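You operate a simulated robot arm through the tools that you are given. There is no shell and no other tool. Be economical: measure what you need, move in short steps, check, and stop when the job is done.

Carry out the task below with a simulated robot arm. There is one attempt and no reset: what you move stays moved.

## Task
Make the plunger gauge read right on the 30 mm block.
Fine: one drop, then turn the zero knob till it shows the block's size; leave the plunger up, the slide out, the block back.

The check looks at the end state, three seconds after you hand in, the way a careful person would. Anything else that was tipped, shoved, dropped, spilled or broken makes it a failure.

## Robot
A 6-joint arm with a two-finger parallel gripper, fixed in place. Base frame: the origin is at the foot of the arm, x ahead of it, y to its left, z up; the work surface is at about z = 0. Units: cm, degrees, N and s.
With the tool pointing down near the work surface it reaches from about 14 to 58 cm from the base axis. Its first joint turns from -66.0 to 66.0 degrees. Payload 2.1 kg.
The TCP is the grasp point between the finger pads, 3 cm short of the fingertips. In the tool frame z runs along the fingers and y along their closing line. Largest opening 9.4 cm; finger width 2.8, thickness 1; the body of the gripper, 5 by 9.6 cm, starts 5.5 cm behind the TCP.
Orientation is told as [roll, pitch, yaw] about the base's x, y, z axes, in that order, counted from this pose: with the fingers straight down and closing along the base's y, the tool's x points along the base's -x, its y along +y and its z along -z.

## Interface
- The arm moves only by the tool play_rows. Its argument "increments" is a list of rows, each a list of 3 entries, a list of its own where there are three numbers: the finger opening in cm, from 0 to 9.4, then the shift along the base's x, y, z in cm, then the turn, a rotation vector about the base's x, y, z in degrees. In form: [[grip, [tx, ty, tz], [rx, ry, rz]], ...]. A call has 1 to 8 rows; each row is the pose to reach, as a shift and turn from the pose commanded when the call began. A row lasts 0.2 s, in which the tool goes at most 5 cm and 8.6 degrees; a call with a longer step from one row to the next is refused whole, and so is a gripper value outside its range. Where a pose cannot be reached the arm comes as near as it can. A force on the tool above 70 N (or 10 N above the force at the start of the call, whichever is more), or a blocked arm, ends the call early, and 0.2 s more pass. The fingers move at their own pace (about 7.2 cm/s each) and stop on an object; they squeeze with about 45 N. The grip force told is the motor's: it shows also when the fingers shut on nothing. Time passes only in rows, and 0.2 s behind the last, so rows that repeat a pose let the fingers close. It gives the time, the measured TCP pose, the force on the tool (base axes), the opening and the grip force at its end, in the units of the frame above (readings bear some noise).
- Cameras (640 x 400 px; columns grow to the right, rows downward): "scene" is fixed at [3.86, -34.83, 48.99]; the picture's right is [0.92, -0.39, 0.00], its down [-0.18, -0.43, -0.88] and it looks along [0.34, 0.81, -0.47] (base axes); focal length 330 px, centre (320, 200). "wrist" rides on the gripper at [-3.7, 0, -5.8] in the tool frame; the picture's right is [0.00, -1.00, 0.00], its down [0.97, 0.00, -0.24] and it looks along [0.24, 0.00, 0.97] (tool axes); focal length 218 px, centre (320, 200). There is no depth. A picture from a camera that has moved, and an enlarged one, comes with that camera's place and axes in the base frame and with its lens. The place of the scene camera against the robot may be out by one fixed shift of up to 1.2 cm in any direction.
- capture(camera): a new picture of that camera. No time passes.
- inspect(camera, box): a new picture of the part [left, top, right, bottom] of that camera's present view, enlarged. No time passes.
- hand_in(): hands the job in; it is judged then, once.

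Work in short steps. Places have to be worked out from the pictures, the camera data and where the tool is seen: move nearer, look again, correct. Check each grasp and each placing, and mend what went wrong. You have 120 turns and 84 pictures in all, those below and enlarged ones among them. Open the gripper and draw the arm clear of the work before you hand the job in, unless the task says otherwise; then end with one line.

The tools are called after "Request:" as name(argument=value, ...) on one line, values as JSON. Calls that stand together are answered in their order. play_rows: Moves the arm, as the interface text tells. Its arguments: {"type":"object","properties":{"increments":{"type":"array"}},"required":["increments"]} The other tools are called the same way: capture (camera) takes a picture; inspect (camera, box) takes an enlarged picture of a part of a camera's view; hand_in () hands the job in.

At the start:

```text
time_s: 0.0
tcp_pos: [30.62, 18.59, 35.51]
ee_rot: [0.1, -0.1, 0.0]
force: [0.2, -0.5, 0.9]
width: 9.42
finger_force: 0.0
```

scene: 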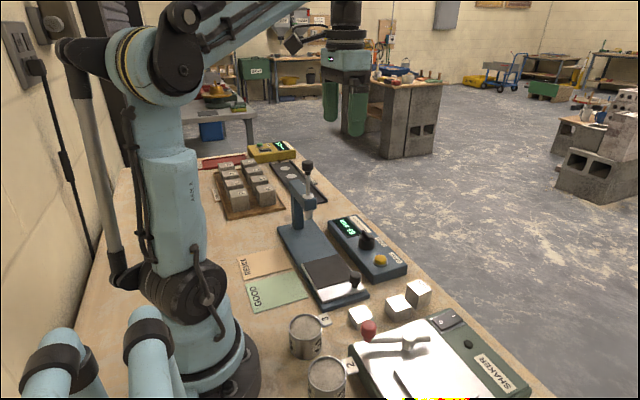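
wrist: 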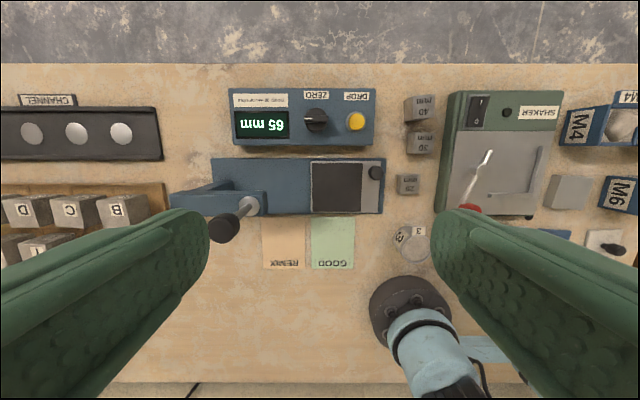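

I begin with closer views of the gauge, the control box and the blocks.

Request:
inspect(camera="wrist", box=[160, 70, 450, 280])

Request:
inspect(camera="scene", box=[230, 140, 450, 340])

```text
1.90 times, centred on (305, 175) of wrist
camera zoom: at [34.25, 18.47, 41.17], right [0.0, -1.0, 0.0], down [-0.97, 0.0, 0.24], along [-0.24, 0.0, -0.97], focal length 416 px, centre (349, 248)
```

zoom: 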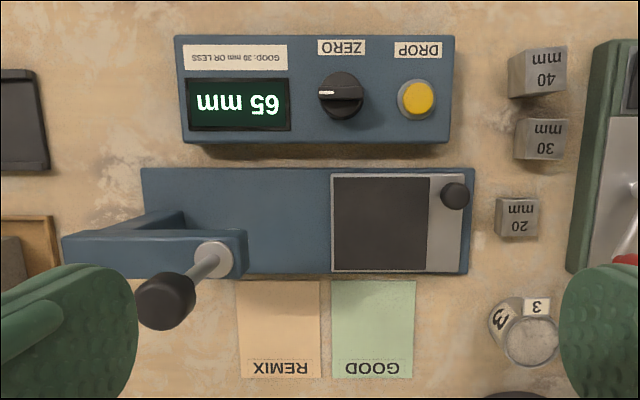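

```text
2.00 times, centred on (340, 240) of scene
camera zoom: at [3.86, -34.83, 48.99], right [0.92, -0.39, 0.0], down [-0.18, -0.43, -0.88], along [0.34, 0.81, -0.47], focal length 660 px, centre (280, 120)
```

zoom: 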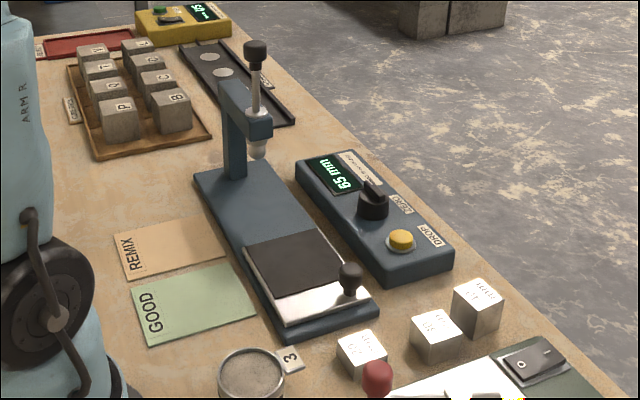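

The slide is out, the plunger is up and the display reads 65 mm. I put the 30 mm block near (34.7, 1.4), so I go above it for a closer look.

Request:
play_rows(increments=[[9.4, [0.5, -3.1, -3], [0, 0, 0]], [9.4, [1, -6.2, -6], [0, 0, 0]], [9.4, [1.5, -9.3, -9], [0, 0, 0]], [9.4, [2, -12.4, -12], [0, 0, 0]], [9.4, [2.4, -15.6, -15.5], [0, 0, 0]], [9.4, [2.4, -15.6, -15.5], [0, 0, 0]]])

Request:
capture(camera="wrist")

Request:
capture(camera="scene")

```text
time_s: 1.4
tcp_pos: [32.87, 2.94, 19.99]
ee_rot: [0.2, -0.1, 0.1]
force: [0.9, 0.6, 0.0]
width: 9.41
finger_force: 0.1
```

```text
79 pictures are left
camera wrist: at [36.4, 2.9, 25.83], right [0.0, -1.0, 0.0], down [-0.97, 0.0, 0.24], along [-0.24, 0.0, -0.97], focal length 218 px, centre (320, 200)
```

wrist: 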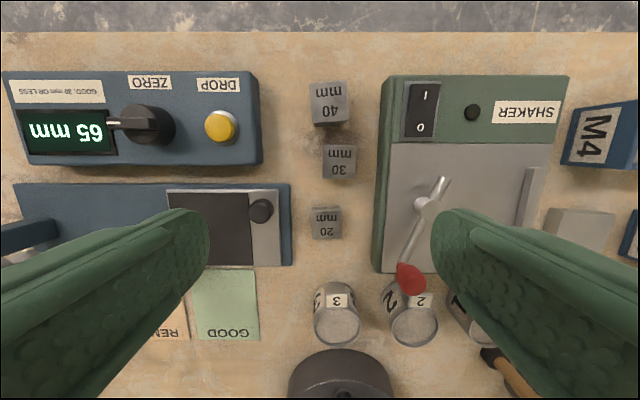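

```text
78 pictures are left
```

scene: 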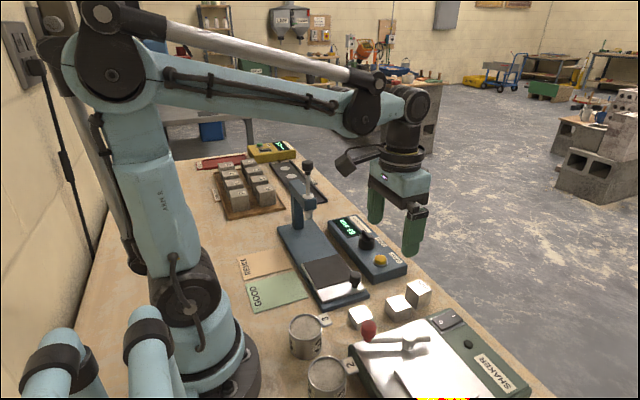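

Request:
inspect(camera="wrist", box=[270, 70, 400, 250])

Request:
inspect(camera="scene", box=[330, 260, 450, 350])

```text
2.22 times, centred on (335, 160) of wrist
camera zoom: at [36.4, 2.9, 25.83], right [0.0, -1.0, 0.0], down [-0.97, 0.0, 0.24], along [-0.24, 0.0, -0.97], focal length 485 px, centre (287, 289)
```

zoom: 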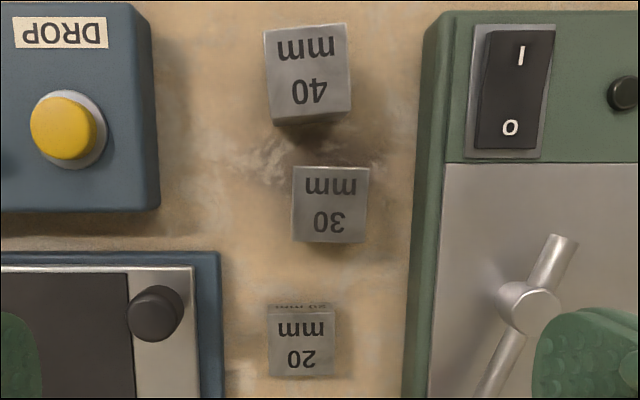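

```text
4.44 times, centred on (390, 305) of scene
camera zoom: at [3.85, -34.83, 48.99], right [0.92, -0.39, 0.0], down [-0.18, -0.43, -0.88], along [0.34, 0.81, -0.47], focal length 1466 px, centre (9, -267)
```

zoom: 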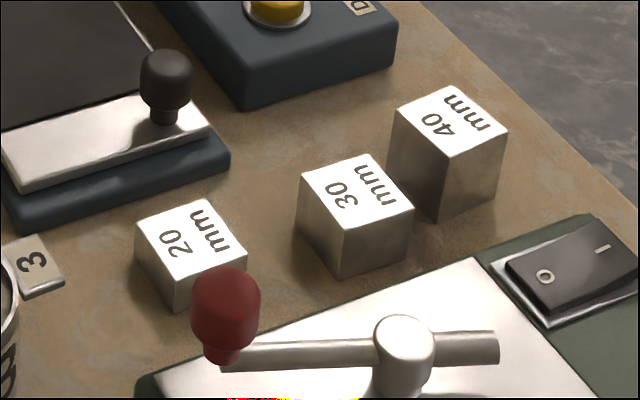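

The 30 mm block is about 3.5 cm square, with its centre at about (34.8, 0.85) and its top at z = 3. I line up above it with a narrower opening.

Request:
play_rows(increments=[[5.5, [0.95, -1.05, -3], [0, 0, 0]], [5.5, [1.9, -2.1, -6], [0, 0, 0]], [5.5, [1.9, -2.1, -9], [0, 0, 0]], [5.5, [1.9, -2.1, -11], [0, 0, 0]], [5.5, [1.9, -2.1, -11], [0, 0, 0]]])

Request:
capture(camera="wrist")

Request:
inspect(camera="scene", box=[320, 200, 480, 350])

```text
time_s: 2.6
tcp_pos: [34.87, 0.89, 8.97]
ee_rot: [0.1, -0.2, 0.1]
force: [-0.2, -0.1, 0.1]
width: 5.49
finger_force: 0.1
```

```text
75 pictures are left
camera wrist: at [38.51, 0.69, 14.72], right [0.0, -1.0, 0.0], down [-0.97, 0.0, 0.24], along [-0.24, 0.0, -0.97], focal length 218 px, centre (320, 200)
```

wrist: 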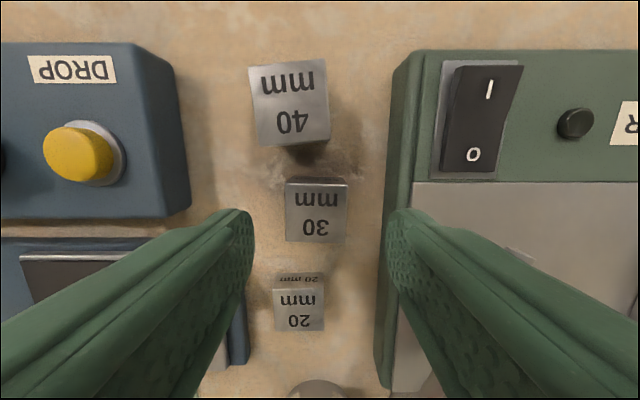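

```text
2.67 times, centred on (400, 275) of scene
camera zoom: at [3.86, -34.83, 48.99], right [0.92, -0.39, 0.0], down [-0.18, -0.43, -0.88], along [0.34, 0.81, -0.47], focal length 880 px, centre (107, 0)
```

zoom: 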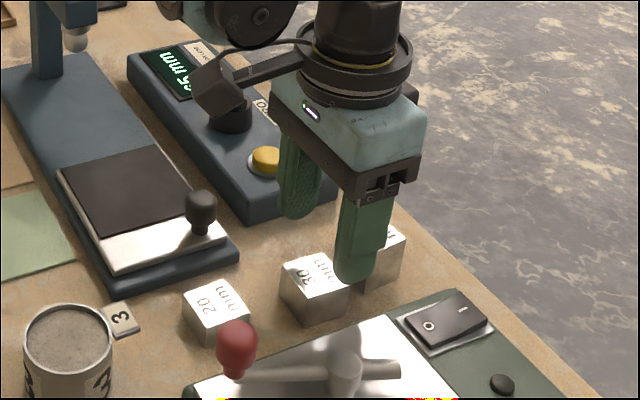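

The alignment looks good. I narrow the opening to 4.8 to clear the shaker, descend with the fingertips about 0.6 above the table, and close.

Request:
play_rows(increments=[[4.8, [0.05, 0, 0], [0, 0, 0]], [4.8, [0.05, 0, -2], [0, 0, 0]], [4.8, [0.05, 0, -4], [0, 0, 0]], [4.8, [0.05, 0, -5.3], [0, 0, 0]], [4.8, [0.05, 0, -5.3], [0, 0, 0]], [3, [0.05, 0, -5.3], [0, 0, 0]], [3, [0.05, 0, -5.3], [0, 0, 0]], [3, [0.05, 0, -5.3], [0, 0, 0]]])

```text
time_s: 4.4
tcp_pos: [34.95, 0.85, 3.6]
ee_rot: [0.1, -0.1, 0.2]
force: [-0.1, -0.8, 0.4]
width: 3.44
finger_force: 44.9
```

I have the block, with the opening at 3.44. I lift it straight up, then move toward the pad at a safe height.

Request:
play_rows(increments=[[3, [0, 0, 3], [0, 0, 0]], [3, [0, 0, 6], [0, 0, 0]], [3, [0, 0, 9.3], [0, 0, 0]], [3, [-2, 4, 9.3], [0, 0, 0]], [3, [-4, 8, 9.3], [0, 0, 0]], [3, [-6, 11, 9.3], [0, 0, 0]], [3, [-7.5, 13.5, 9.3], [0, 0, 0]], [3, [-7.5, 13.5, 9.3], [0, 0, 0]]])

Request:
capture(camera="wrist")

Request:
capture(camera="scene")

```text
time_s: 6.2
tcp_pos: [27.42, 14.42, 12.67]
ee_rot: [0.0, -0.2, 0.1]
force: [-0.4, 0.4, -2.3]
width: 3.43
finger_force: 45.0
```

```text
73 pictures are left
camera wrist: at [31.09, 14.3, 18.46], right [0.0, -1.0, 0.0], down [-0.97, 0.0, 0.24], along [-0.24, 0.0, -0.97], focal length 218 px, centre (320, 200)
```

wrist: 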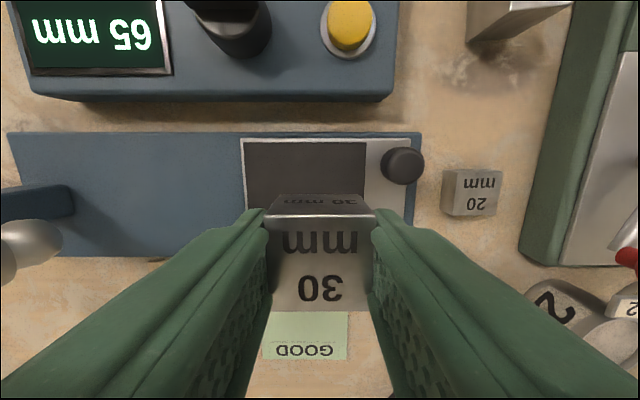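

```text
72 pictures are left
```

scene: 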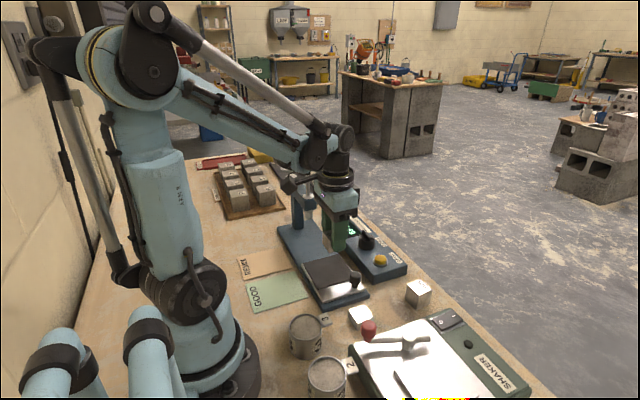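

The pad spans roughly x 22.4–31.4 and y 10.9–19.6, so its centre is near (26.9, 15.2). I centre the block over it and lower partway, then feel for the surface.

Request:
play_rows(increments=[[3, [-0.5, 0.8, 0], [0, 0, 0]], [3, [-0.5, 0.8, -2.5], [0, 0, 0]], [3, [-0.5, 0.8, -5], [0, 0, 0]], [3, [-0.5, 0.8, -5.8], [0, 0, 0]], [3, [-0.5, 0.8, -5.8], [0, 0, 0]]])

Request:
capture(camera="wrist")

Request:
inspect(camera="scene", box=[240, 190, 420, 310])

```text
time_s: 7.4
tcp_pos: [27.18, 15.09, 7.09]
ee_rot: [0.1, -0.2, 0.1]
force: [-1.1, -0.3, -2.7]
width: 3.43
finger_force: 45.4
```

```text
71 pictures are left
camera wrist: at [30.7, 15.0, 12.82], right [0.0, -1.0, 0.0], down [-0.97, 0.0, 0.24], along [-0.24, 0.0, -0.97], focal length 218 px, centre (320, 200)
```

wrist: 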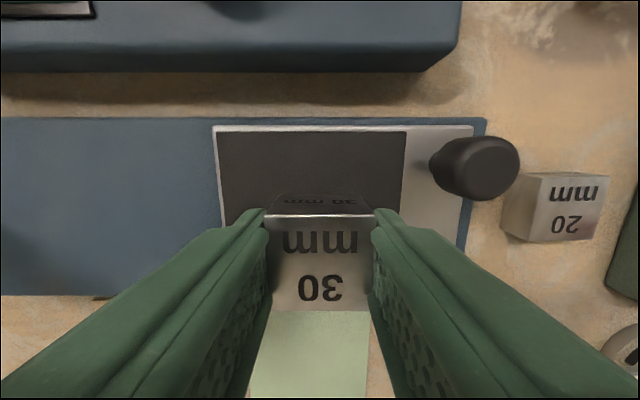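

```text
3.33 times, centred on (330, 250) of scene
camera zoom: at [3.86, -34.83, 48.99], right [0.92, -0.39, 0.0], down [-0.18, -0.43, -0.88], along [0.34, 0.81, -0.47], focal length 1099 px, centre (287, 33)
```

zoom: 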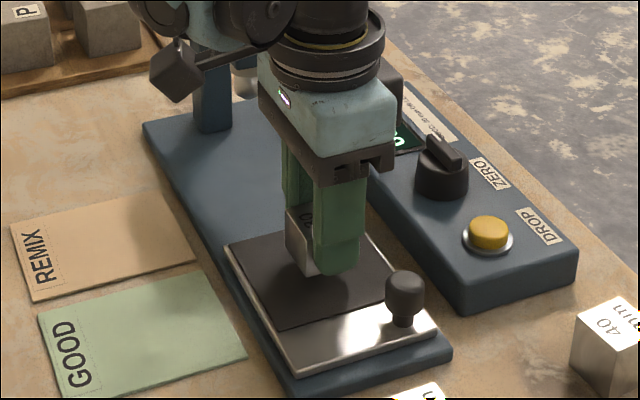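

The block's underside is at about z = 3.45 and the pad surface somewhere around 2–2.9. I lower in small steps and watch the force.

Request:
play_rows(increments=[[3, [-0.2, 0.2, -0.4], [0, 0, 0]], [3, [-0.2, 0.2, -0.7], [0, 0, 0]], [3, [-0.2, 0.2, -0.7], [0, 0, 0]]])

Request:
inspect(camera="scene", box=[290, 230, 380, 300])

```text
time_s: 8.2
tcp_pos: [26.82, 15.22, 6.49]
ee_rot: [0.1, -0.2, 0.0]
force: [-0.1, 0.4, -2.3]
width: 3.46
finger_force: 44.5
```

```text
5.71 times, centred on (335, 265) of scene
camera zoom: at [3.86, -34.83, 48.99], right [0.92, -0.39, 0.0], down [-0.18, -0.43, -0.88], along [0.34, 0.81, -0.47], focal length 1885 px, centre (234, -171)
```

zoom: 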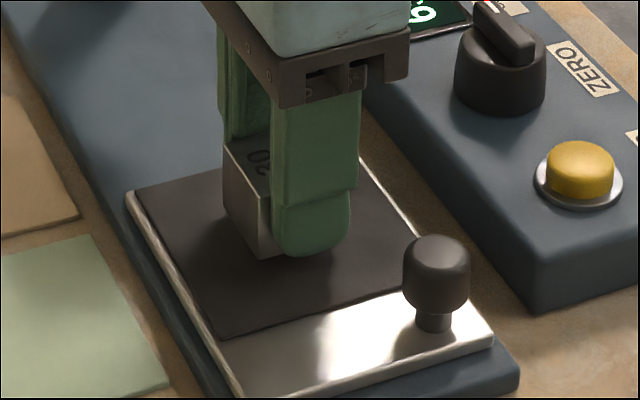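

There's no contact yet, so I keep lowering.

Request:
play_rows(increments=[[3, [0, 0, -0.2], [0, 0, 0]], [3, [0, 0, -0.4], [0, 0, 0]], [3, [0, 0, -0.4], [0, 0, 0]]])

```text
time_s: 9.0
tcp_pos: [26.73, 15.32, 6.07]
ee_rot: [0.2, -0.2, 0.0]
force: [0.2, 0.1, -3.1]
width: 3.44
finger_force: 45.3
```

Request:
play_rows(increments=[[3, [0, 0, -0.2], [0, 0, 0]], [3, [0, 0, -0.35], [0, 0, 0]], [3, [0, 0, -0.35], [0, 0, 0]]])

Request:
inspect(camera="scene", box=[290, 230, 380, 300])

```text
time_s: 9.8
tcp_pos: [26.75, 15.23, 5.66]
ee_rot: [0.1, 0.0, 0.2]
force: [-5.2, -0.1, 66.8]
width: 3.46
finger_force: 44.3
```

```text
5.71 times, centred on (335, 265) of scene
camera zoom: at [3.84, -34.84, 48.99], right [0.92, -0.39, 0.0], down [-0.18, -0.43, -0.88], along [0.34, 0.81, -0.47], focal length 1885 px, centre (234, -171)
```

zoom: 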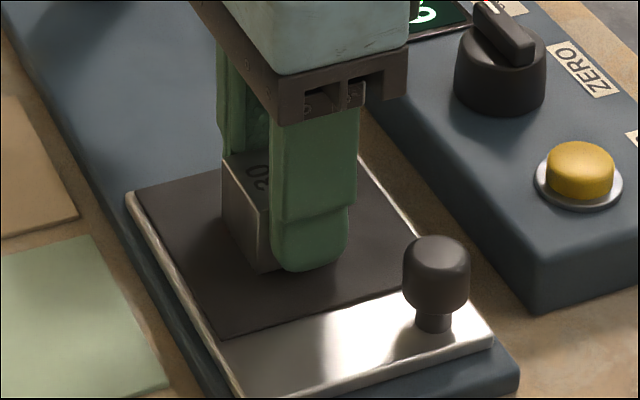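

Contact: the surface is at about z = 2.05. I ease up slightly, open, and lift.

Request:
play_rows(increments=[[3, [0, 0, 0.1], [0, 0, 0]], [3, [0, 0, 0.1], [0, 0, 0]], [5, [0, 0, 0.1], [0, 0, 0]], [5, [0, 0, 0.1], [0, 0, 0]], [5, [0, 0, 3], [0, 0, 0]], [5, [0, 0, 7], [0, 0, 0]], [5, [0, 0, 11], [0, 0, 0]], [5, [0, 0, 11], [0, 0, 0]]])

Request:
capture(camera="wrist")

Request:
capture(camera="scene")

```text
time_s: 11.6
tcp_pos: [26.83, 15.34, 16.64]
ee_rot: [0.1, -0.1, 0.1]
force: [0.4, -1.0, 0.3]
width: 5.0
finger_force: 0.1
```

```text
67 pictures are left
camera wrist: at [30.33, 15.33, 22.44], right [0.0, -1.0, 0.0], down [-0.97, 0.0, 0.24], along [-0.24, 0.0, -0.97], focal length 218 px, centre (320, 200)
```

wrist: 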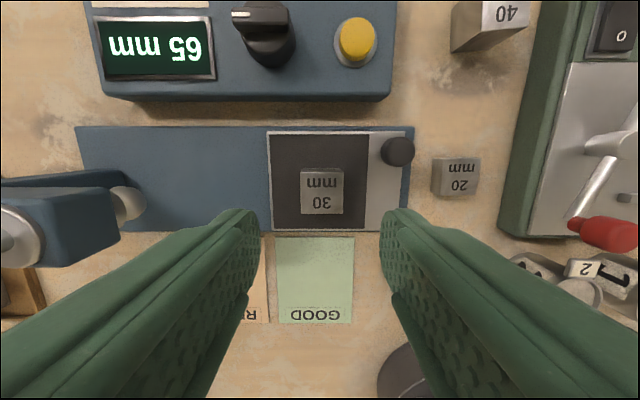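

```text
66 pictures are left
```

scene: 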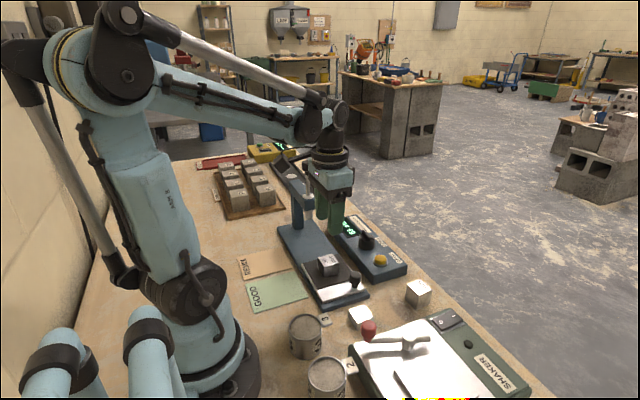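

The block sits centred on the pad. I turn the tool -90° about z, so the fingers close along x with the camera on the -y side, while moving over the slide knob at about (29.9, 9.2).

Request:
play_rows(increments=[[5, [0.5, -1, 0], [0, 0, -8]], [5, [1, -2, 0], [0, 0, -16]], [5, [1.5, -3, 0], [0, 0, -24]], [5, [2, -4, 0], [0, 0, -32]], [5, [2.5, -5, 0], [0, 0, -40]], [5, [3.1, -6.1, 0], [0, 0, -48]], [5, [3.1, -6.1, 0], [0, 0, -48]]])

Request:
play_rows(increments=[[5, [0, 0, -1], [0, 0, -8]], [5, [0, 0, -2], [0, 0, -16]], [5, [0, 0, -3], [0, 0, -24]], [5, [0, 0, -4], [0, 0, -32]], [5, [0, 0, -5], [0, 0, -40]], [5, [0, 0, -5], [0, 0, -42]], [5, [0, 0, -5], [0, 0, -42]]])

Request:
capture(camera="wrist")

Request:
inspect(camera="scene", box=[260, 160, 420, 310])

```text
time_s: 13.2
tcp_pos: [29.99, 9.3, 16.5]
ee_rot: [0.0, -0.1, -48.1]
force: [-0.2, 0.2, 0.7]
width: 5.01
finger_force: 0.0
```

```text
time_s: 14.8
tcp_pos: [29.88, 9.07, 11.57]
ee_rot: [0.1, -0.1, -90.0]
force: [0.7, 0.1, 0.0]
width: 4.99
finger_force: 0.1
```

```text
65 pictures are left
camera wrist: at [29.83, 5.41, 17.42], right [-1.0, 0.0, 0.0], down [0.0, 0.97, 0.24], along [0.0, 0.24, -0.97], focal length 218 px, centre (320, 200)
```

wrist: 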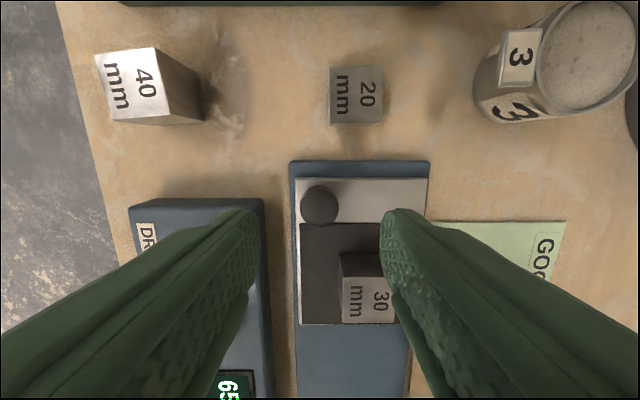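

```text
2.67 times, centred on (340, 235) of scene
camera zoom: at [3.86, -34.83, 48.99], right [0.92, -0.39, 0.0], down [-0.18, -0.43, -0.88], along [0.34, 0.81, -0.47], focal length 880 px, centre (267, 107)
```

zoom: 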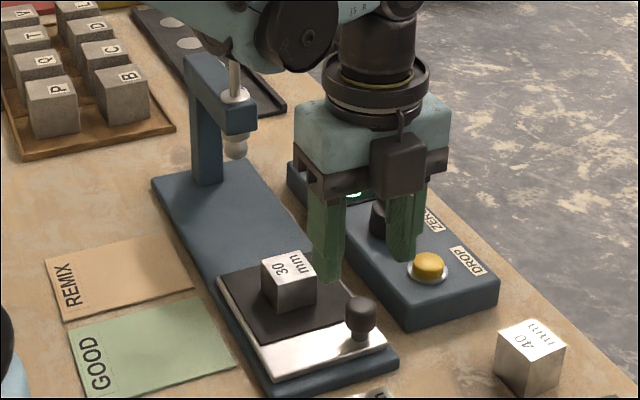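

The knob is at about (29.85, 8.9), about 2.3 wide. I narrow to 3.6 to clear the control box, descend around the knob with the tips about 0.4 above the plate, and close.

Request:
play_rows(increments=[[3.6, [0, -0.15, 0], [0, 0, 0]], [3.6, [0, -0.15, -2.5], [0, 0, 0]], [3.6, [0, -0.15, -5], [0, 0, 0]], [3.6, [0, -0.15, -6.1], [0, 0, 0]], [3.6, [0, -0.15, -6.1], [0, 0, 0]]])

Request:
inspect(camera="scene", box=[290, 210, 410, 310])

Request:
capture(camera="wrist")

```text
time_s: 16.0
tcp_pos: [29.94, 8.97, 5.56]
ee_rot: [0.1, -0.2, -89.8]
force: [-0.4, 0.5, 1.1]
width: 3.59
finger_force: 0.1
```

```text
4.00 times, centred on (350, 260) of scene
camera zoom: at [3.86, -34.83, 48.99], right [0.92, -0.39, 0.0], down [-0.18, -0.43, -0.88], along [0.34, 0.81, -0.47], focal length 1319 px, centre (200, -40)
```

zoom: 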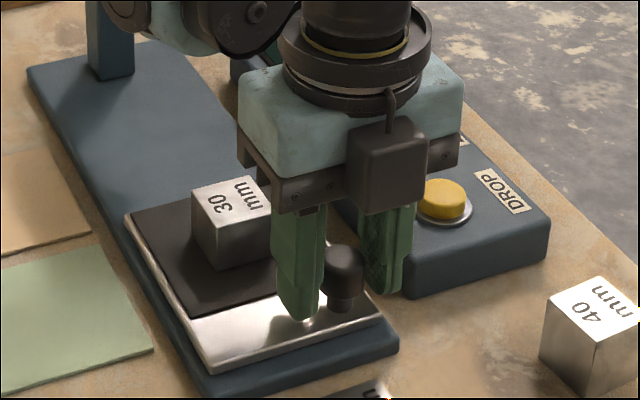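

```text
62 pictures are left
camera wrist: at [29.75, 5.32, 11.31], right [-1.0, 0.0, 0.0], down [0.0, 0.97, 0.24], along [0.0, 0.24, -0.97], focal length 218 px, centre (320, 200)
```

wrist: 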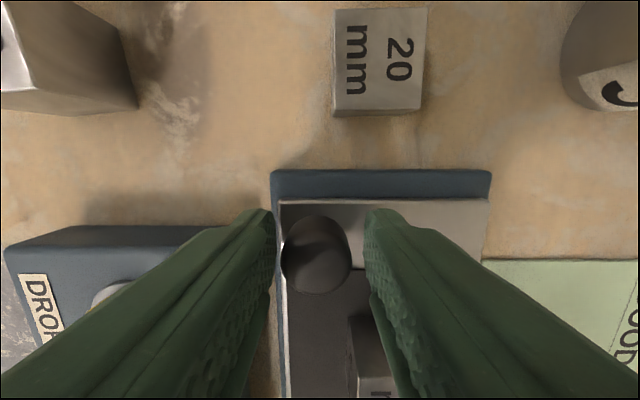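

The knob is between the fingers, so I close on it.

Request:
play_rows(increments=[[2.9, [0, 0, 0], [0, 0, 0]], [2.4, [0, 0, 0], [0, 0, 0]], [1.8, [0, 0, 0], [0, 0, 0]], [1.8, [0, 0, 0], [0, 0, 0]]])

```text
time_s: 17.0
tcp_pos: [29.94, 9.09, 5.5]
ee_rot: [0.3, -0.2, -90.0]
force: [17.2, 0.3, -6.1]
width: 2.33
finger_force: 45.4
```

I'm gripping it at 2.33, with a slight x load. I ease +0.1 in x and push the slide +y gently.

Request:
play_rows(increments=[[1.8, [0.1, 0, 0], [0, 0, 0]], [1.8, [0.1, 0.4, 0], [0, 0, 0]], [1.8, [0.1, 0.8, 0], [0, 0, 0]], [1.8, [0.1, 1.2, 0], [0, 0, 0]], [1.8, [0.1, 1.6, 0], [0, 0, 0]], [1.8, [0.1, 2, 0], [0, 0, 0]]])

Request:
inspect(camera="scene", box=[260, 180, 410, 310])

```text
time_s: 18.4
tcp_pos: [30.02, 11.13, 5.6]
ee_rot: [0.2, -0.1, -89.9]
force: [4.9, 0.0, -29.0]
width: 2.31
finger_force: 44.3
```

```text
3.08 times, centred on (335, 245) of scene
camera zoom: at [3.86, -34.83, 48.99], right [0.92, -0.39, 0.0], down [-0.18, -0.43, -0.88], along [0.34, 0.81, -0.47], focal length 1015 px, centre (274, 62)
```

zoom: 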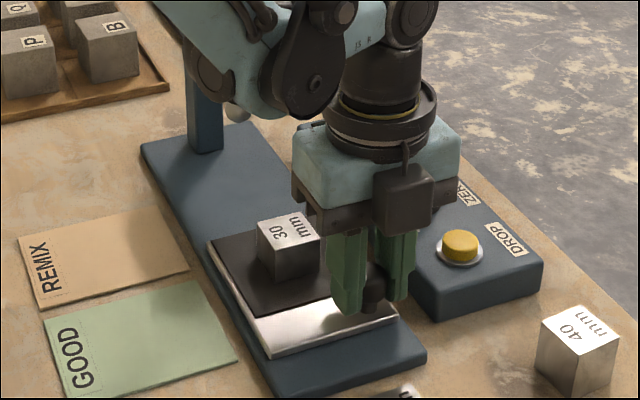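

The slide moves freely. I continue along +y.

Request:
play_rows(increments=[[1.8, [0, 0.7, -0.1], [0, 0, 0]], [1.8, [0, 1.4, -0.1], [0, 0, 0]], [1.8, [0, 2.1, -0.1], [0, 0, 0]], [1.8, [0, 2.8, -0.1], [0, 0, 0]], [1.8, [0, 3.5, -0.1], [0, 0, 0]], [1.8, [0, 4.2, -0.1], [0, 0, 0]], [1.8, [0, 5, -0.1], [0, 0, 0]]])

Request:
inspect(camera="scene", box=[230, 130, 420, 310])

Request:
capture(camera="wrist")

```text
time_s: 20.0
tcp_pos: [30.08, 16.22, 5.41]
ee_rot: [0.1, -0.1, -89.9]
force: [-1.1, -1.2, 30.4]
width: 2.3
finger_force: 45.3
```

```text
2.22 times, centred on (325, 220) of scene
camera zoom: at [3.85, -34.83, 48.99], right [0.92, -0.39, 0.0], down [-0.18, -0.43, -0.88], along [0.34, 0.81, -0.47], focal length 733 px, centre (309, 156)
```

zoom: 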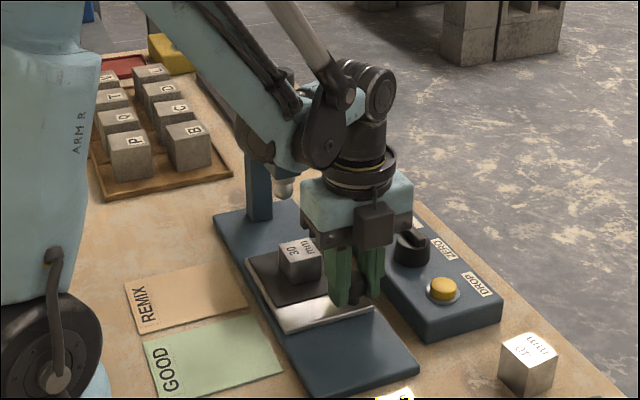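

```text
59 pictures are left
camera wrist: at [29.87, 12.39, 11.19], right [-1.0, 0.0, 0.0], down [0.0, 0.97, 0.24], along [0.0, 0.24, -0.97], focal length 218 px, centre (320, 200)
```

wrist: 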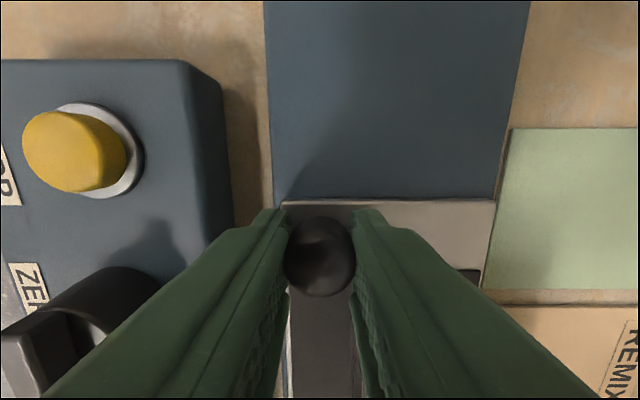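

It's still sliding freely. I continue in smaller steps and watch for the end stop and clearance to the plunger arm.

Request:
play_rows(increments=[[1.8, [0, 0.6, 0.05], [0, 0, 0]], [1.8, [0, 1.2, 0.05], [0, 0, 0]], [1.8, [0, 1.8, 0.05], [0, 0, 0]], [1.8, [0, 2.4, 0.05], [0, 0, 0]], [1.8, [0, 3, 0.05], [0, 0, 0]]])

Request:
inspect(camera="scene", box=[250, 130, 390, 310])

```text
time_s: 21.2
tcp_pos: [30.02, 19.18, 5.39]
ee_rot: [0.1, -0.1, -90.0]
force: [9.5, 0.0, -33.0]
width: 2.3
finger_force: 45.1
```

```text
2.22 times, centred on (320, 220) of scene
camera zoom: at [3.87, -34.82, 49.0], right [0.92, -0.39, 0.0], down [-0.18, -0.43, -0.88], along [0.34, 0.81, -0.47], focal length 733 px, centre (320, 156)
```

zoom: 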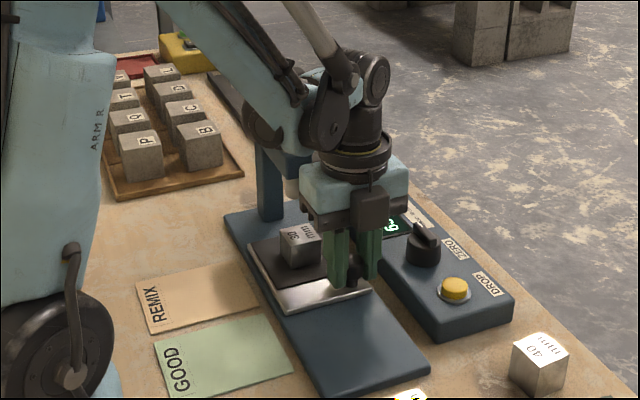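

The arm's wrist is getting near the plunger handle, and about 3 cm of travel is left. I loosen slightly, raise 0.4 and tilt 20° about x so the wrist leans back toward -y, then regrip.

Request:
play_rows(increments=[[3.2, [0, 0, 0], [0, 0, 0]], [3.2, [0, 0, 0.2], [0, 0, 0]], [3.2, [0, 0, 0.5], [7, 0, 0]], [3.2, [0, 0, 0.5], [14, 0, 0]], [3.2, [0, 0, 0.5], [20, 0, 0]], [3.2, [0, 0, 0.5], [20, 0, 0]], [1.8, [0, 0, 0.5], [20, 0, 0]], [1.8, [0, 0, 0.5], [20, 0, 0]]])

Request:
inspect(camera="scene", box=[250, 130, 390, 310])

Request:
capture(camera="wrist")

```text
time_s: 23.0
tcp_pos: [29.97, 19.07, 6.02]
ee_rot: [0.1, 20.0, -90.0]
force: [-2.3, 0.0, 3.6]
width: 2.31
finger_force: 45.0
```

```text
2.22 times, centred on (320, 220) of scene
camera zoom: at [3.86, -34.83, 48.99], right [0.92, -0.39, 0.0], down [-0.18, -0.43, -0.88], along [0.34, 0.81, -0.47], focal length 733 px, centre (320, 156)
```

zoom: 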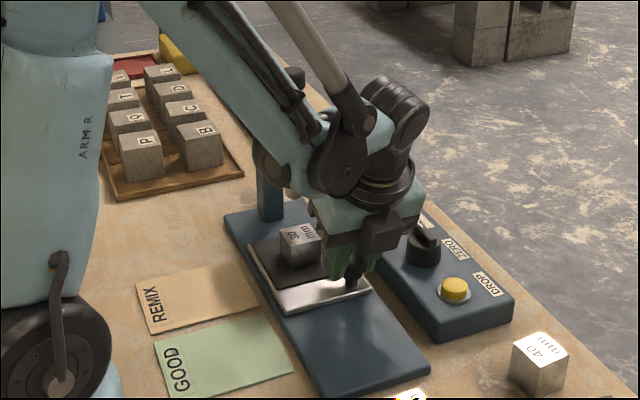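

```text
56 pictures are left
camera wrist: at [29.88, 13.66, 10.15], right [-1.0, 0.0, 0.0], down [0.0, 0.83, 0.56], along [0.0, 0.56, -0.83], focal length 218 px, centre (320, 200)
```

wrist: 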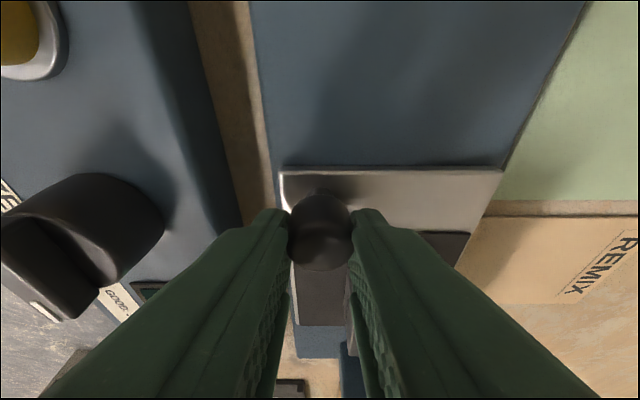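

There's clear separation from the plunger now. I continue pushing the slide toward its stop.

Request:
play_rows(increments=[[1.8, [0, 0.4, 0], [0, 0, 0]], [1.8, [0, 0.8, 0], [0, 0, 0]], [1.8, [0, 1.2, 0], [0, 0, 0]], [1.8, [0, 1.6, 0], [0, 0, 0]], [1.8, [0, 2.0, 0], [0, 0, 0]], [1.8, [0, 2.4, 0], [0, 0, 0]]])

Request:
inspect(camera="scene", box=[250, 130, 390, 310])

```text
time_s: 24.4
tcp_pos: [29.92, 21.13, 5.8]
ee_rot: [0.0, 19.4, -90.0]
force: [-10.4, -25.9, 20.0]
width: 2.33
finger_force: 45.0
```

```text
2.22 times, centred on (320, 220) of scene
camera zoom: at [3.85, -34.84, 48.99], right [0.92, -0.39, 0.0], down [-0.18, -0.43, -0.88], along [0.34, 0.81, -0.47], focal length 733 px, centre (320, 156)
```

zoom: 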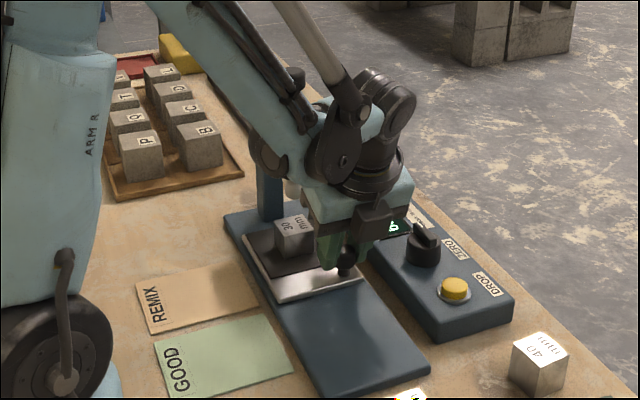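

There's -26 N in y at y ≈ 21.1, so the slide is against its end stop after about 12 cm of travel. I release and back off along the tool axis to look at block versus plunger.

Request:
play_rows(increments=[[1.8, [0, -0.3, 0], [0, 0, 0]], [3.6, [0, -0.3, 0], [0, 0, 0]], [3.6, [0, -0.3, 0], [0, 0, 0]], [3.6, [0, -1.3, 2.7], [0, 0, 0]], [3.6, [0, -2.8, 6.8], [0, 0, 0]], [3.6, [0, -4.3, 10.8], [0, 0, 0]], [3.6, [0, -8, 10.8], [0, 0, 0]], [3.6, [0, -8, 10.8], [0, 0, 0]]])

Request:
capture(camera="wrist")

Request:
inspect(camera="scene", box=[250, 130, 390, 310])

```text
time_s: 26.2
tcp_pos: [29.94, 13.45, 16.88]
ee_rot: [0.1, 19.9, -89.9]
force: [0.1, -0.8, -0.1]
width: 3.6
finger_force: 0.1
```

```text
54 pictures are left
camera wrist: at [29.86, 7.89, 21.09], right [-1.0, 0.0, 0.0], down [0.0, 0.83, 0.56], along [0.0, 0.56, -0.83], focal length 218 px, centre (320, 200)
```

wrist: 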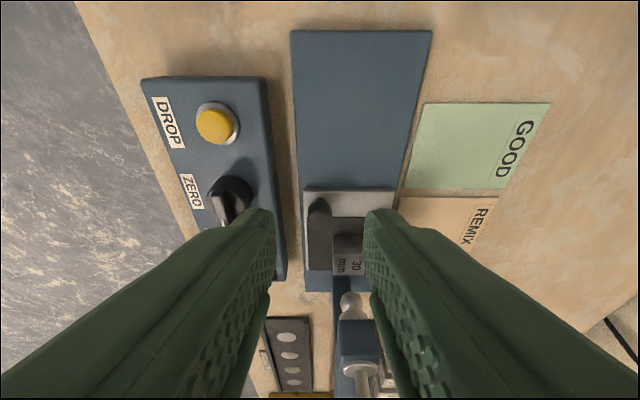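

```text
2.22 times, centred on (320, 220) of scene
camera zoom: at [3.86, -34.83, 48.99], right [0.92, -0.39, 0.0], down [-0.18, -0.43, -0.88], along [0.34, 0.81, -0.47], focal length 733 px, centre (320, 156)
```

zoom: 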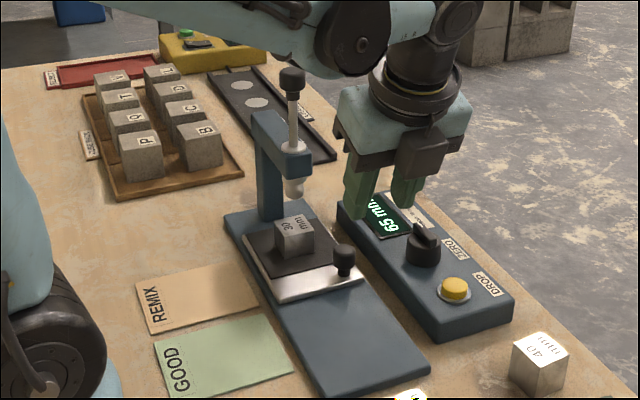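

The block sits right under the plunger. I straighten the tool, close the fingers and go above the DROP button at about (37.9, 12.4).

Request:
play_rows(increments=[[2, [2, -0.3, 0], [-7, 0, 0]], [0, [4, -0.6, 0], [-14, 0, 0]], [0, [6, -0.9, -1], [-20, 0, 0]], [0, [8, -1.05, -3.9], [-20, 0, 0]], [0, [8, -1.05, -6], [-20, 0, 0]], [0, [8, -1.05, -6], [-20, 0, 0]]])

Request:
capture(camera="wrist")

Request:
inspect(camera="scene", box=[310, 170, 430, 290])

```text
time_s: 27.6
tcp_pos: [38.06, 12.39, 10.79]
ee_rot: [0.0, -0.1, -89.9]
force: [-1.1, -0.3, -0.6]
width: 0.0
finger_force: 32.9
```

```text
52 pictures are left
camera wrist: at [37.98, 8.63, 16.54], right [-1.0, 0.0, 0.0], down [0.0, 0.97, 0.24], along [0.0, 0.24, -0.97], focal length 218 px, centre (320, 200)
```

wrist: 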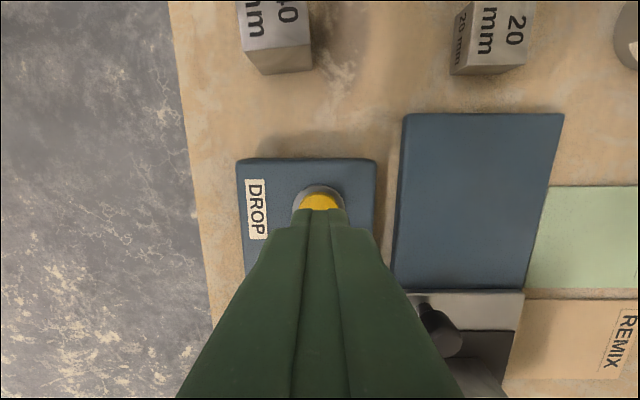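

```text
3.33 times, centred on (370, 230) of scene
camera zoom: at [3.86, -34.83, 48.99], right [0.92, -0.39, 0.0], down [-0.18, -0.43, -0.88], along [0.34, 0.81, -0.47], focal length 1099 px, centre (153, 100)
```

zoom: 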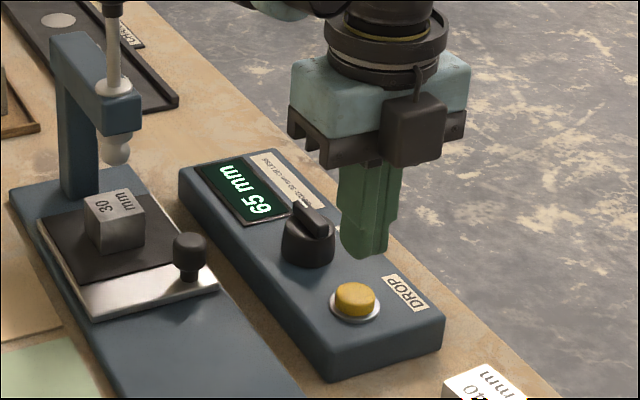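

The button centre is about (38.0, 12.5), right under the tips. I descend near it, then press in small steps watching the display.

Request:
play_rows(increments=[[0, [0, 0.1, -1.5], [0, 0, 0]], [0, [0, 0.1, -2.8], [0, 0, 0]], [0, [0, 0.1, -3.3], [0, 0, 0]], [0, [0, 0.1, -3.3], [0, 0, 0]]])

Request:
inspect(camera="scene", box=[310, 170, 430, 290])

```text
time_s: 28.6
tcp_pos: [38.08, 12.46, 7.54]
ee_rot: [0.1, -0.1, -89.9]
force: [0.9, 0.4, -0.4]
width: 0.0
finger_force: 33.2
```

```text
3.33 times, centred on (370, 230) of scene
camera zoom: at [3.86, -34.83, 48.99], right [0.92, -0.39, 0.0], down [-0.18, -0.43, -0.88], along [0.34, 0.81, -0.47], focal length 1099 px, centre (153, 100)
```

zoom: 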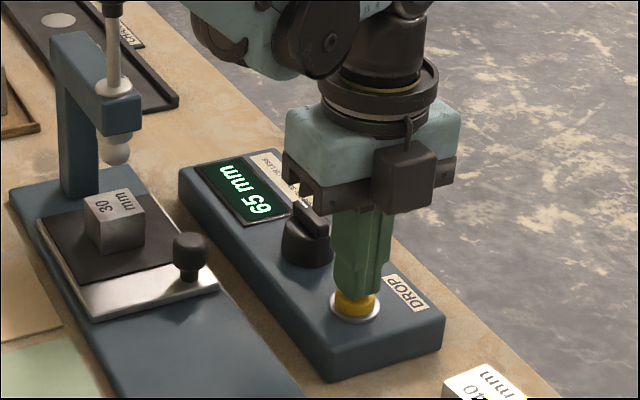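

Request:
play_rows(increments=[[0, [0, 0, -0.2], [0, 0, 0]], [0, [0, 0, -0.4], [0, 0, 0]]])

```text
time_s: 29.2
tcp_pos: [38.08, 12.66, 7.11]
ee_rot: [0.1, -0.2, -89.9]
force: [-0.5, 0.6, 1.2]
width: 0.01
finger_force: 33.1
```

No contact yet (1.2 N), so I press a little further.

Request:
play_rows(increments=[[0, [0, -0.1, -0.2], [0, 0, 0]], [0, [0, -0.1, -0.4], [0, 0, 0]]])

Request:
inspect(camera="scene", box=[310, 170, 430, 290])

```text
time_s: 29.8
tcp_pos: [37.91, 12.35, 6.77]
ee_rot: [0.1, -0.1, -89.9]
force: [-0.8, 0.4, 2.6]
width: 0.0
finger_force: 33.0
```

```text
3.33 times, centred on (370, 230) of scene
camera zoom: at [3.86, -34.83, 48.99], right [0.92, -0.39, 0.0], down [-0.18, -0.43, -0.88], along [0.34, 0.81, -0.47], focal length 1099 px, centre (153, 100)
```

zoom: 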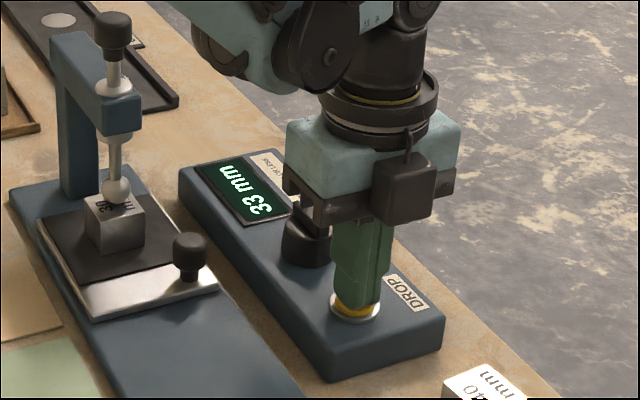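

The plunger dropped onto the block and the display reads 33 mm. I lift off the button and move over to view the ZERO knob.

Request:
play_rows(increments=[[0, [0, 0, 2], [0, 0, 0]], [0, [0, 0, 5], [0, 0, 0]], [2, [0, 0, 8], [0, 0, 0]], [4, [0, 1.5, 9], [0, 0, 0]], [4.5, [0, 4, 9], [0, 0, 0]], [4.5, [0.2, 6.3, 8], [0, 0, 0]], [4.5, [0.2, 6.3, 8], [0, 0, 0]]])

Request:
capture(camera="wrist")

Request:
inspect(camera="scene", box=[280, 150, 430, 290])

```text
time_s: 31.4
tcp_pos: [38.19, 18.76, 14.57]
ee_rot: [0.1, -0.1, -89.9]
force: [-0.7, 1.0, -0.5]
width: 4.48
finger_force: 0.0
```

```text
48 pictures are left
camera wrist: at [38.11, 15.02, 20.33], right [-1.0, 0.0, 0.0], down [0.0, 0.97, 0.24], along [0.0, 0.24, -0.97], focal length 218 px, centre (320, 200)
```

wrist: 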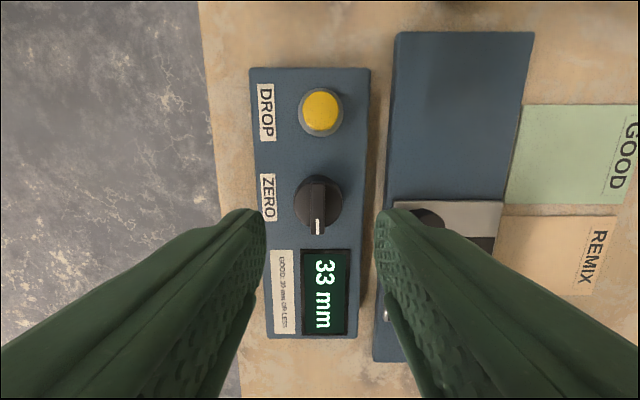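

```text
2.86 times, centred on (355, 220) of scene
camera zoom: at [3.86, -34.83, 48.99], right [0.92, -0.39, 0.0], down [-0.18, -0.43, -0.88], along [0.34, 0.81, -0.47], focal length 942 px, centre (220, 143)
```

zoom: 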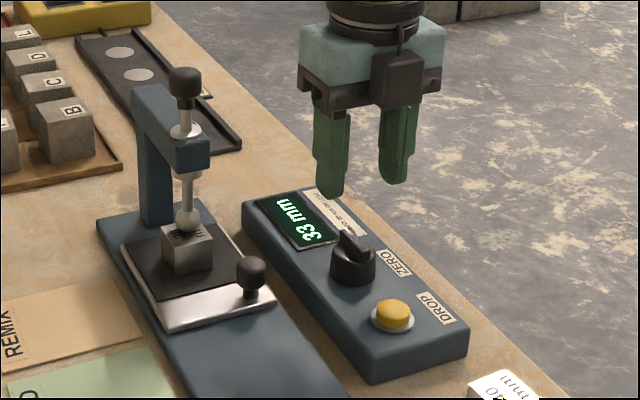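

I zoom in on the knob to judge its bar's shape and height.

Request:
inspect(camera="scene", box=[345, 220, 395, 255])

Request:
inspect(camera="wrist", box=[270, 150, 370, 250])

```text
11.43 times, centred on (370, 238) of scene
camera zoom: at [3.86, -34.83, 48.99], right [0.92, -0.39, 0.0], down [-0.18, -0.43, -0.88], along [0.34, 0.81, -0.47], focal length 3769 px, centre (-251, -229)
```

zoom: 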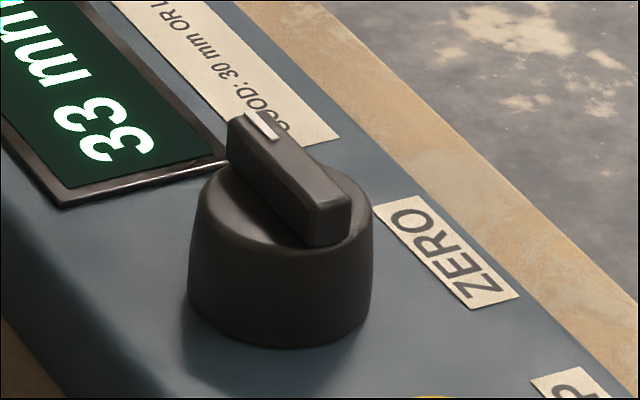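

```text
4.00 times, centred on (320, 200) of wrist
camera zoom: at [38.11, 15.02, 20.33], right [-1.0, 0.0, 0.0], down [0.0, 0.97, 0.24], along [0.0, 0.24, -0.97], focal length 873 px, centre (320, 200)
```

zoom: 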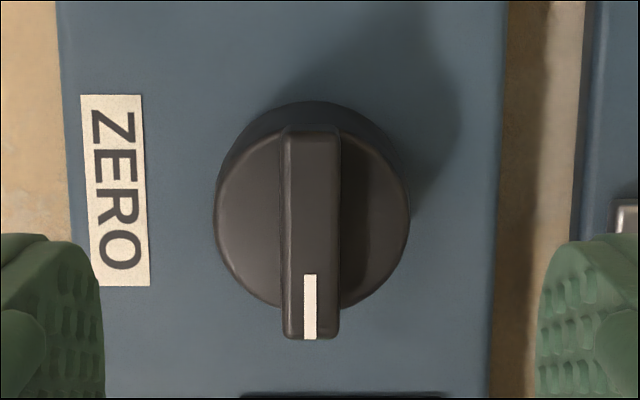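

The bar is 1 cm wide and runs along y, with its top near z = 6.1 and the skirt top near 5.2. The axis is about (38.3, 18.9). I descend with a 2.4 opening to put the tips just above the skirt.

Request:
play_rows(increments=[[2.6, [0.14, 0.12, -1.5], [0, 0, 0]], [2.6, [0.14, 0.12, -3], [0, 0, 0]], [2.6, [0.14, 0.12, -4.5], [0, 0, 0]], [2.6, [0.14, 0.12, -5.7], [0, 0, 0]], [2.6, [0.14, 0.12, -5.7], [0, 0, 0]]])

Request:
inspect(camera="scene", box=[325, 200, 405, 260])

Request:
inspect(camera="wrist", box=[220, 140, 420, 320])

```text
time_s: 32.6
tcp_pos: [38.39, 18.71, 8.83]
ee_rot: [0.1, -0.1, -89.8]
force: [0.6, 0.1, 0.5]
width: 2.6
finger_force: 0.0
```

```text
6.67 times, centred on (365, 230) of scene
camera zoom: at [3.86, -34.83, 48.99], right [0.92, -0.39, 0.0], down [-0.18, -0.43, -0.88], along [0.34, 0.81, -0.47], focal length 2199 px, centre (20, 0)
```

zoom: 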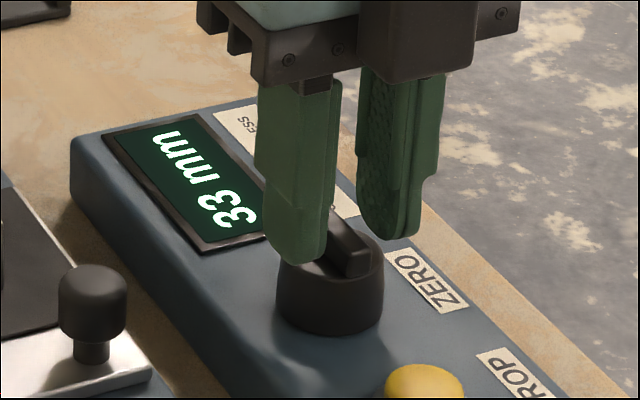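

```text
2.22 times, centred on (320, 230) of wrist
camera zoom: at [38.26, 15.11, 14.73], right [-1.0, 0.0, 0.0], down [0.0, 0.97, 0.24], along [0.0, 0.24, -0.97], focal length 485 px, centre (320, 133)
```

zoom: 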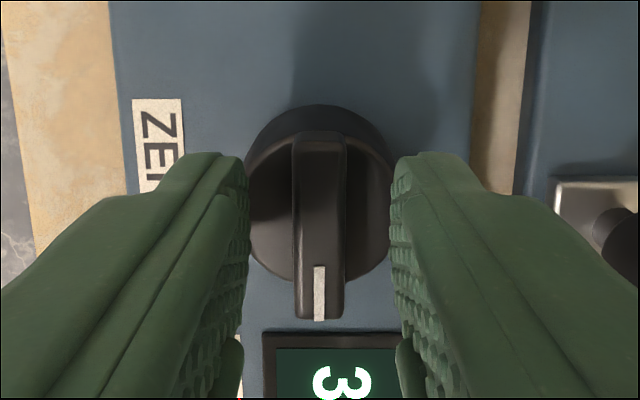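

The bar is centred between the fingers. I lower a bit more in small steps, checking for skirt contact.

Request:
play_rows(increments=[[2.6, [0, 0.1, -0.2], [0, 0, 0]], [2.6, [0, 0.1, -0.4], [0, 0, 0]], [2.6, [0, 0.1, -0.4], [0, 0, 0]]])

Request:
inspect(camera="scene", box=[345, 215, 395, 255])

```text
time_s: 33.4
tcp_pos: [38.35, 19.07, 8.52]
ee_rot: [0.0, -0.1, -89.9]
force: [-0.4, -0.5, -0.3]
width: 2.6
finger_force: 0.1
```

```text
10.00 times, centred on (370, 235) of scene
camera zoom: at [3.86, -34.83, 48.99], right [0.92, -0.39, 0.0], down [-0.18, -0.43, -0.88], along [0.34, 0.81, -0.47], focal length 3298 px, centre (-180, -150)
```

zoom: 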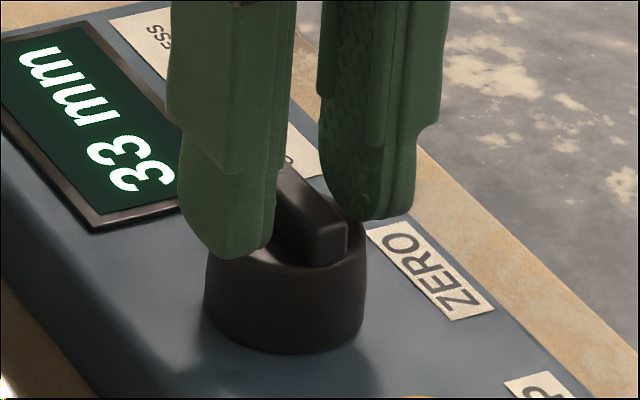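

The tips are at roughly bar-base level without contact. I close on the bar.

Request:
play_rows(increments=[[1.6, [0, 0, 0], [0, 0, 0]], [0.6, [0, 0, 0], [0, 0, 0]], [0.6, [0, 0, 0], [0, 0, 0]], [0.6, [0, 0, 0], [0, 0, 0]]])

Request:
inspect(camera="scene", box=[325, 205, 395, 255])

```text
time_s: 34.4
tcp_pos: [38.39, 19.03, 8.64]
ee_rot: [0.3, -0.1, -89.9]
force: [11.7, 3.0, -3.6]
width: 0.97
finger_force: 43.7
```

```text
8.00 times, centred on (360, 230) of scene
camera zoom: at [3.86, -34.83, 48.99], right [0.92, -0.39, 0.0], down [-0.18, -0.43, -0.88], along [0.34, 0.81, -0.47], focal length 2638 px, centre (0, -40)
```

zoom: 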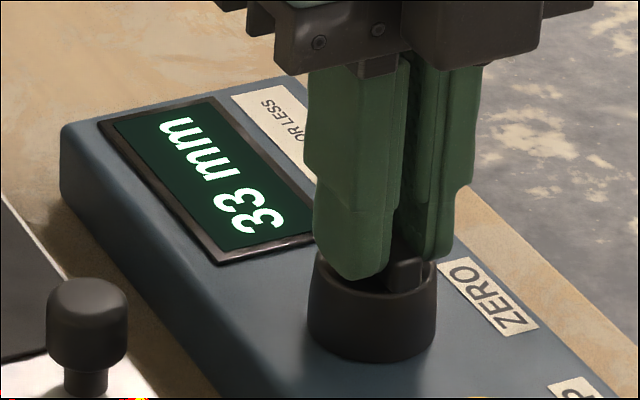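

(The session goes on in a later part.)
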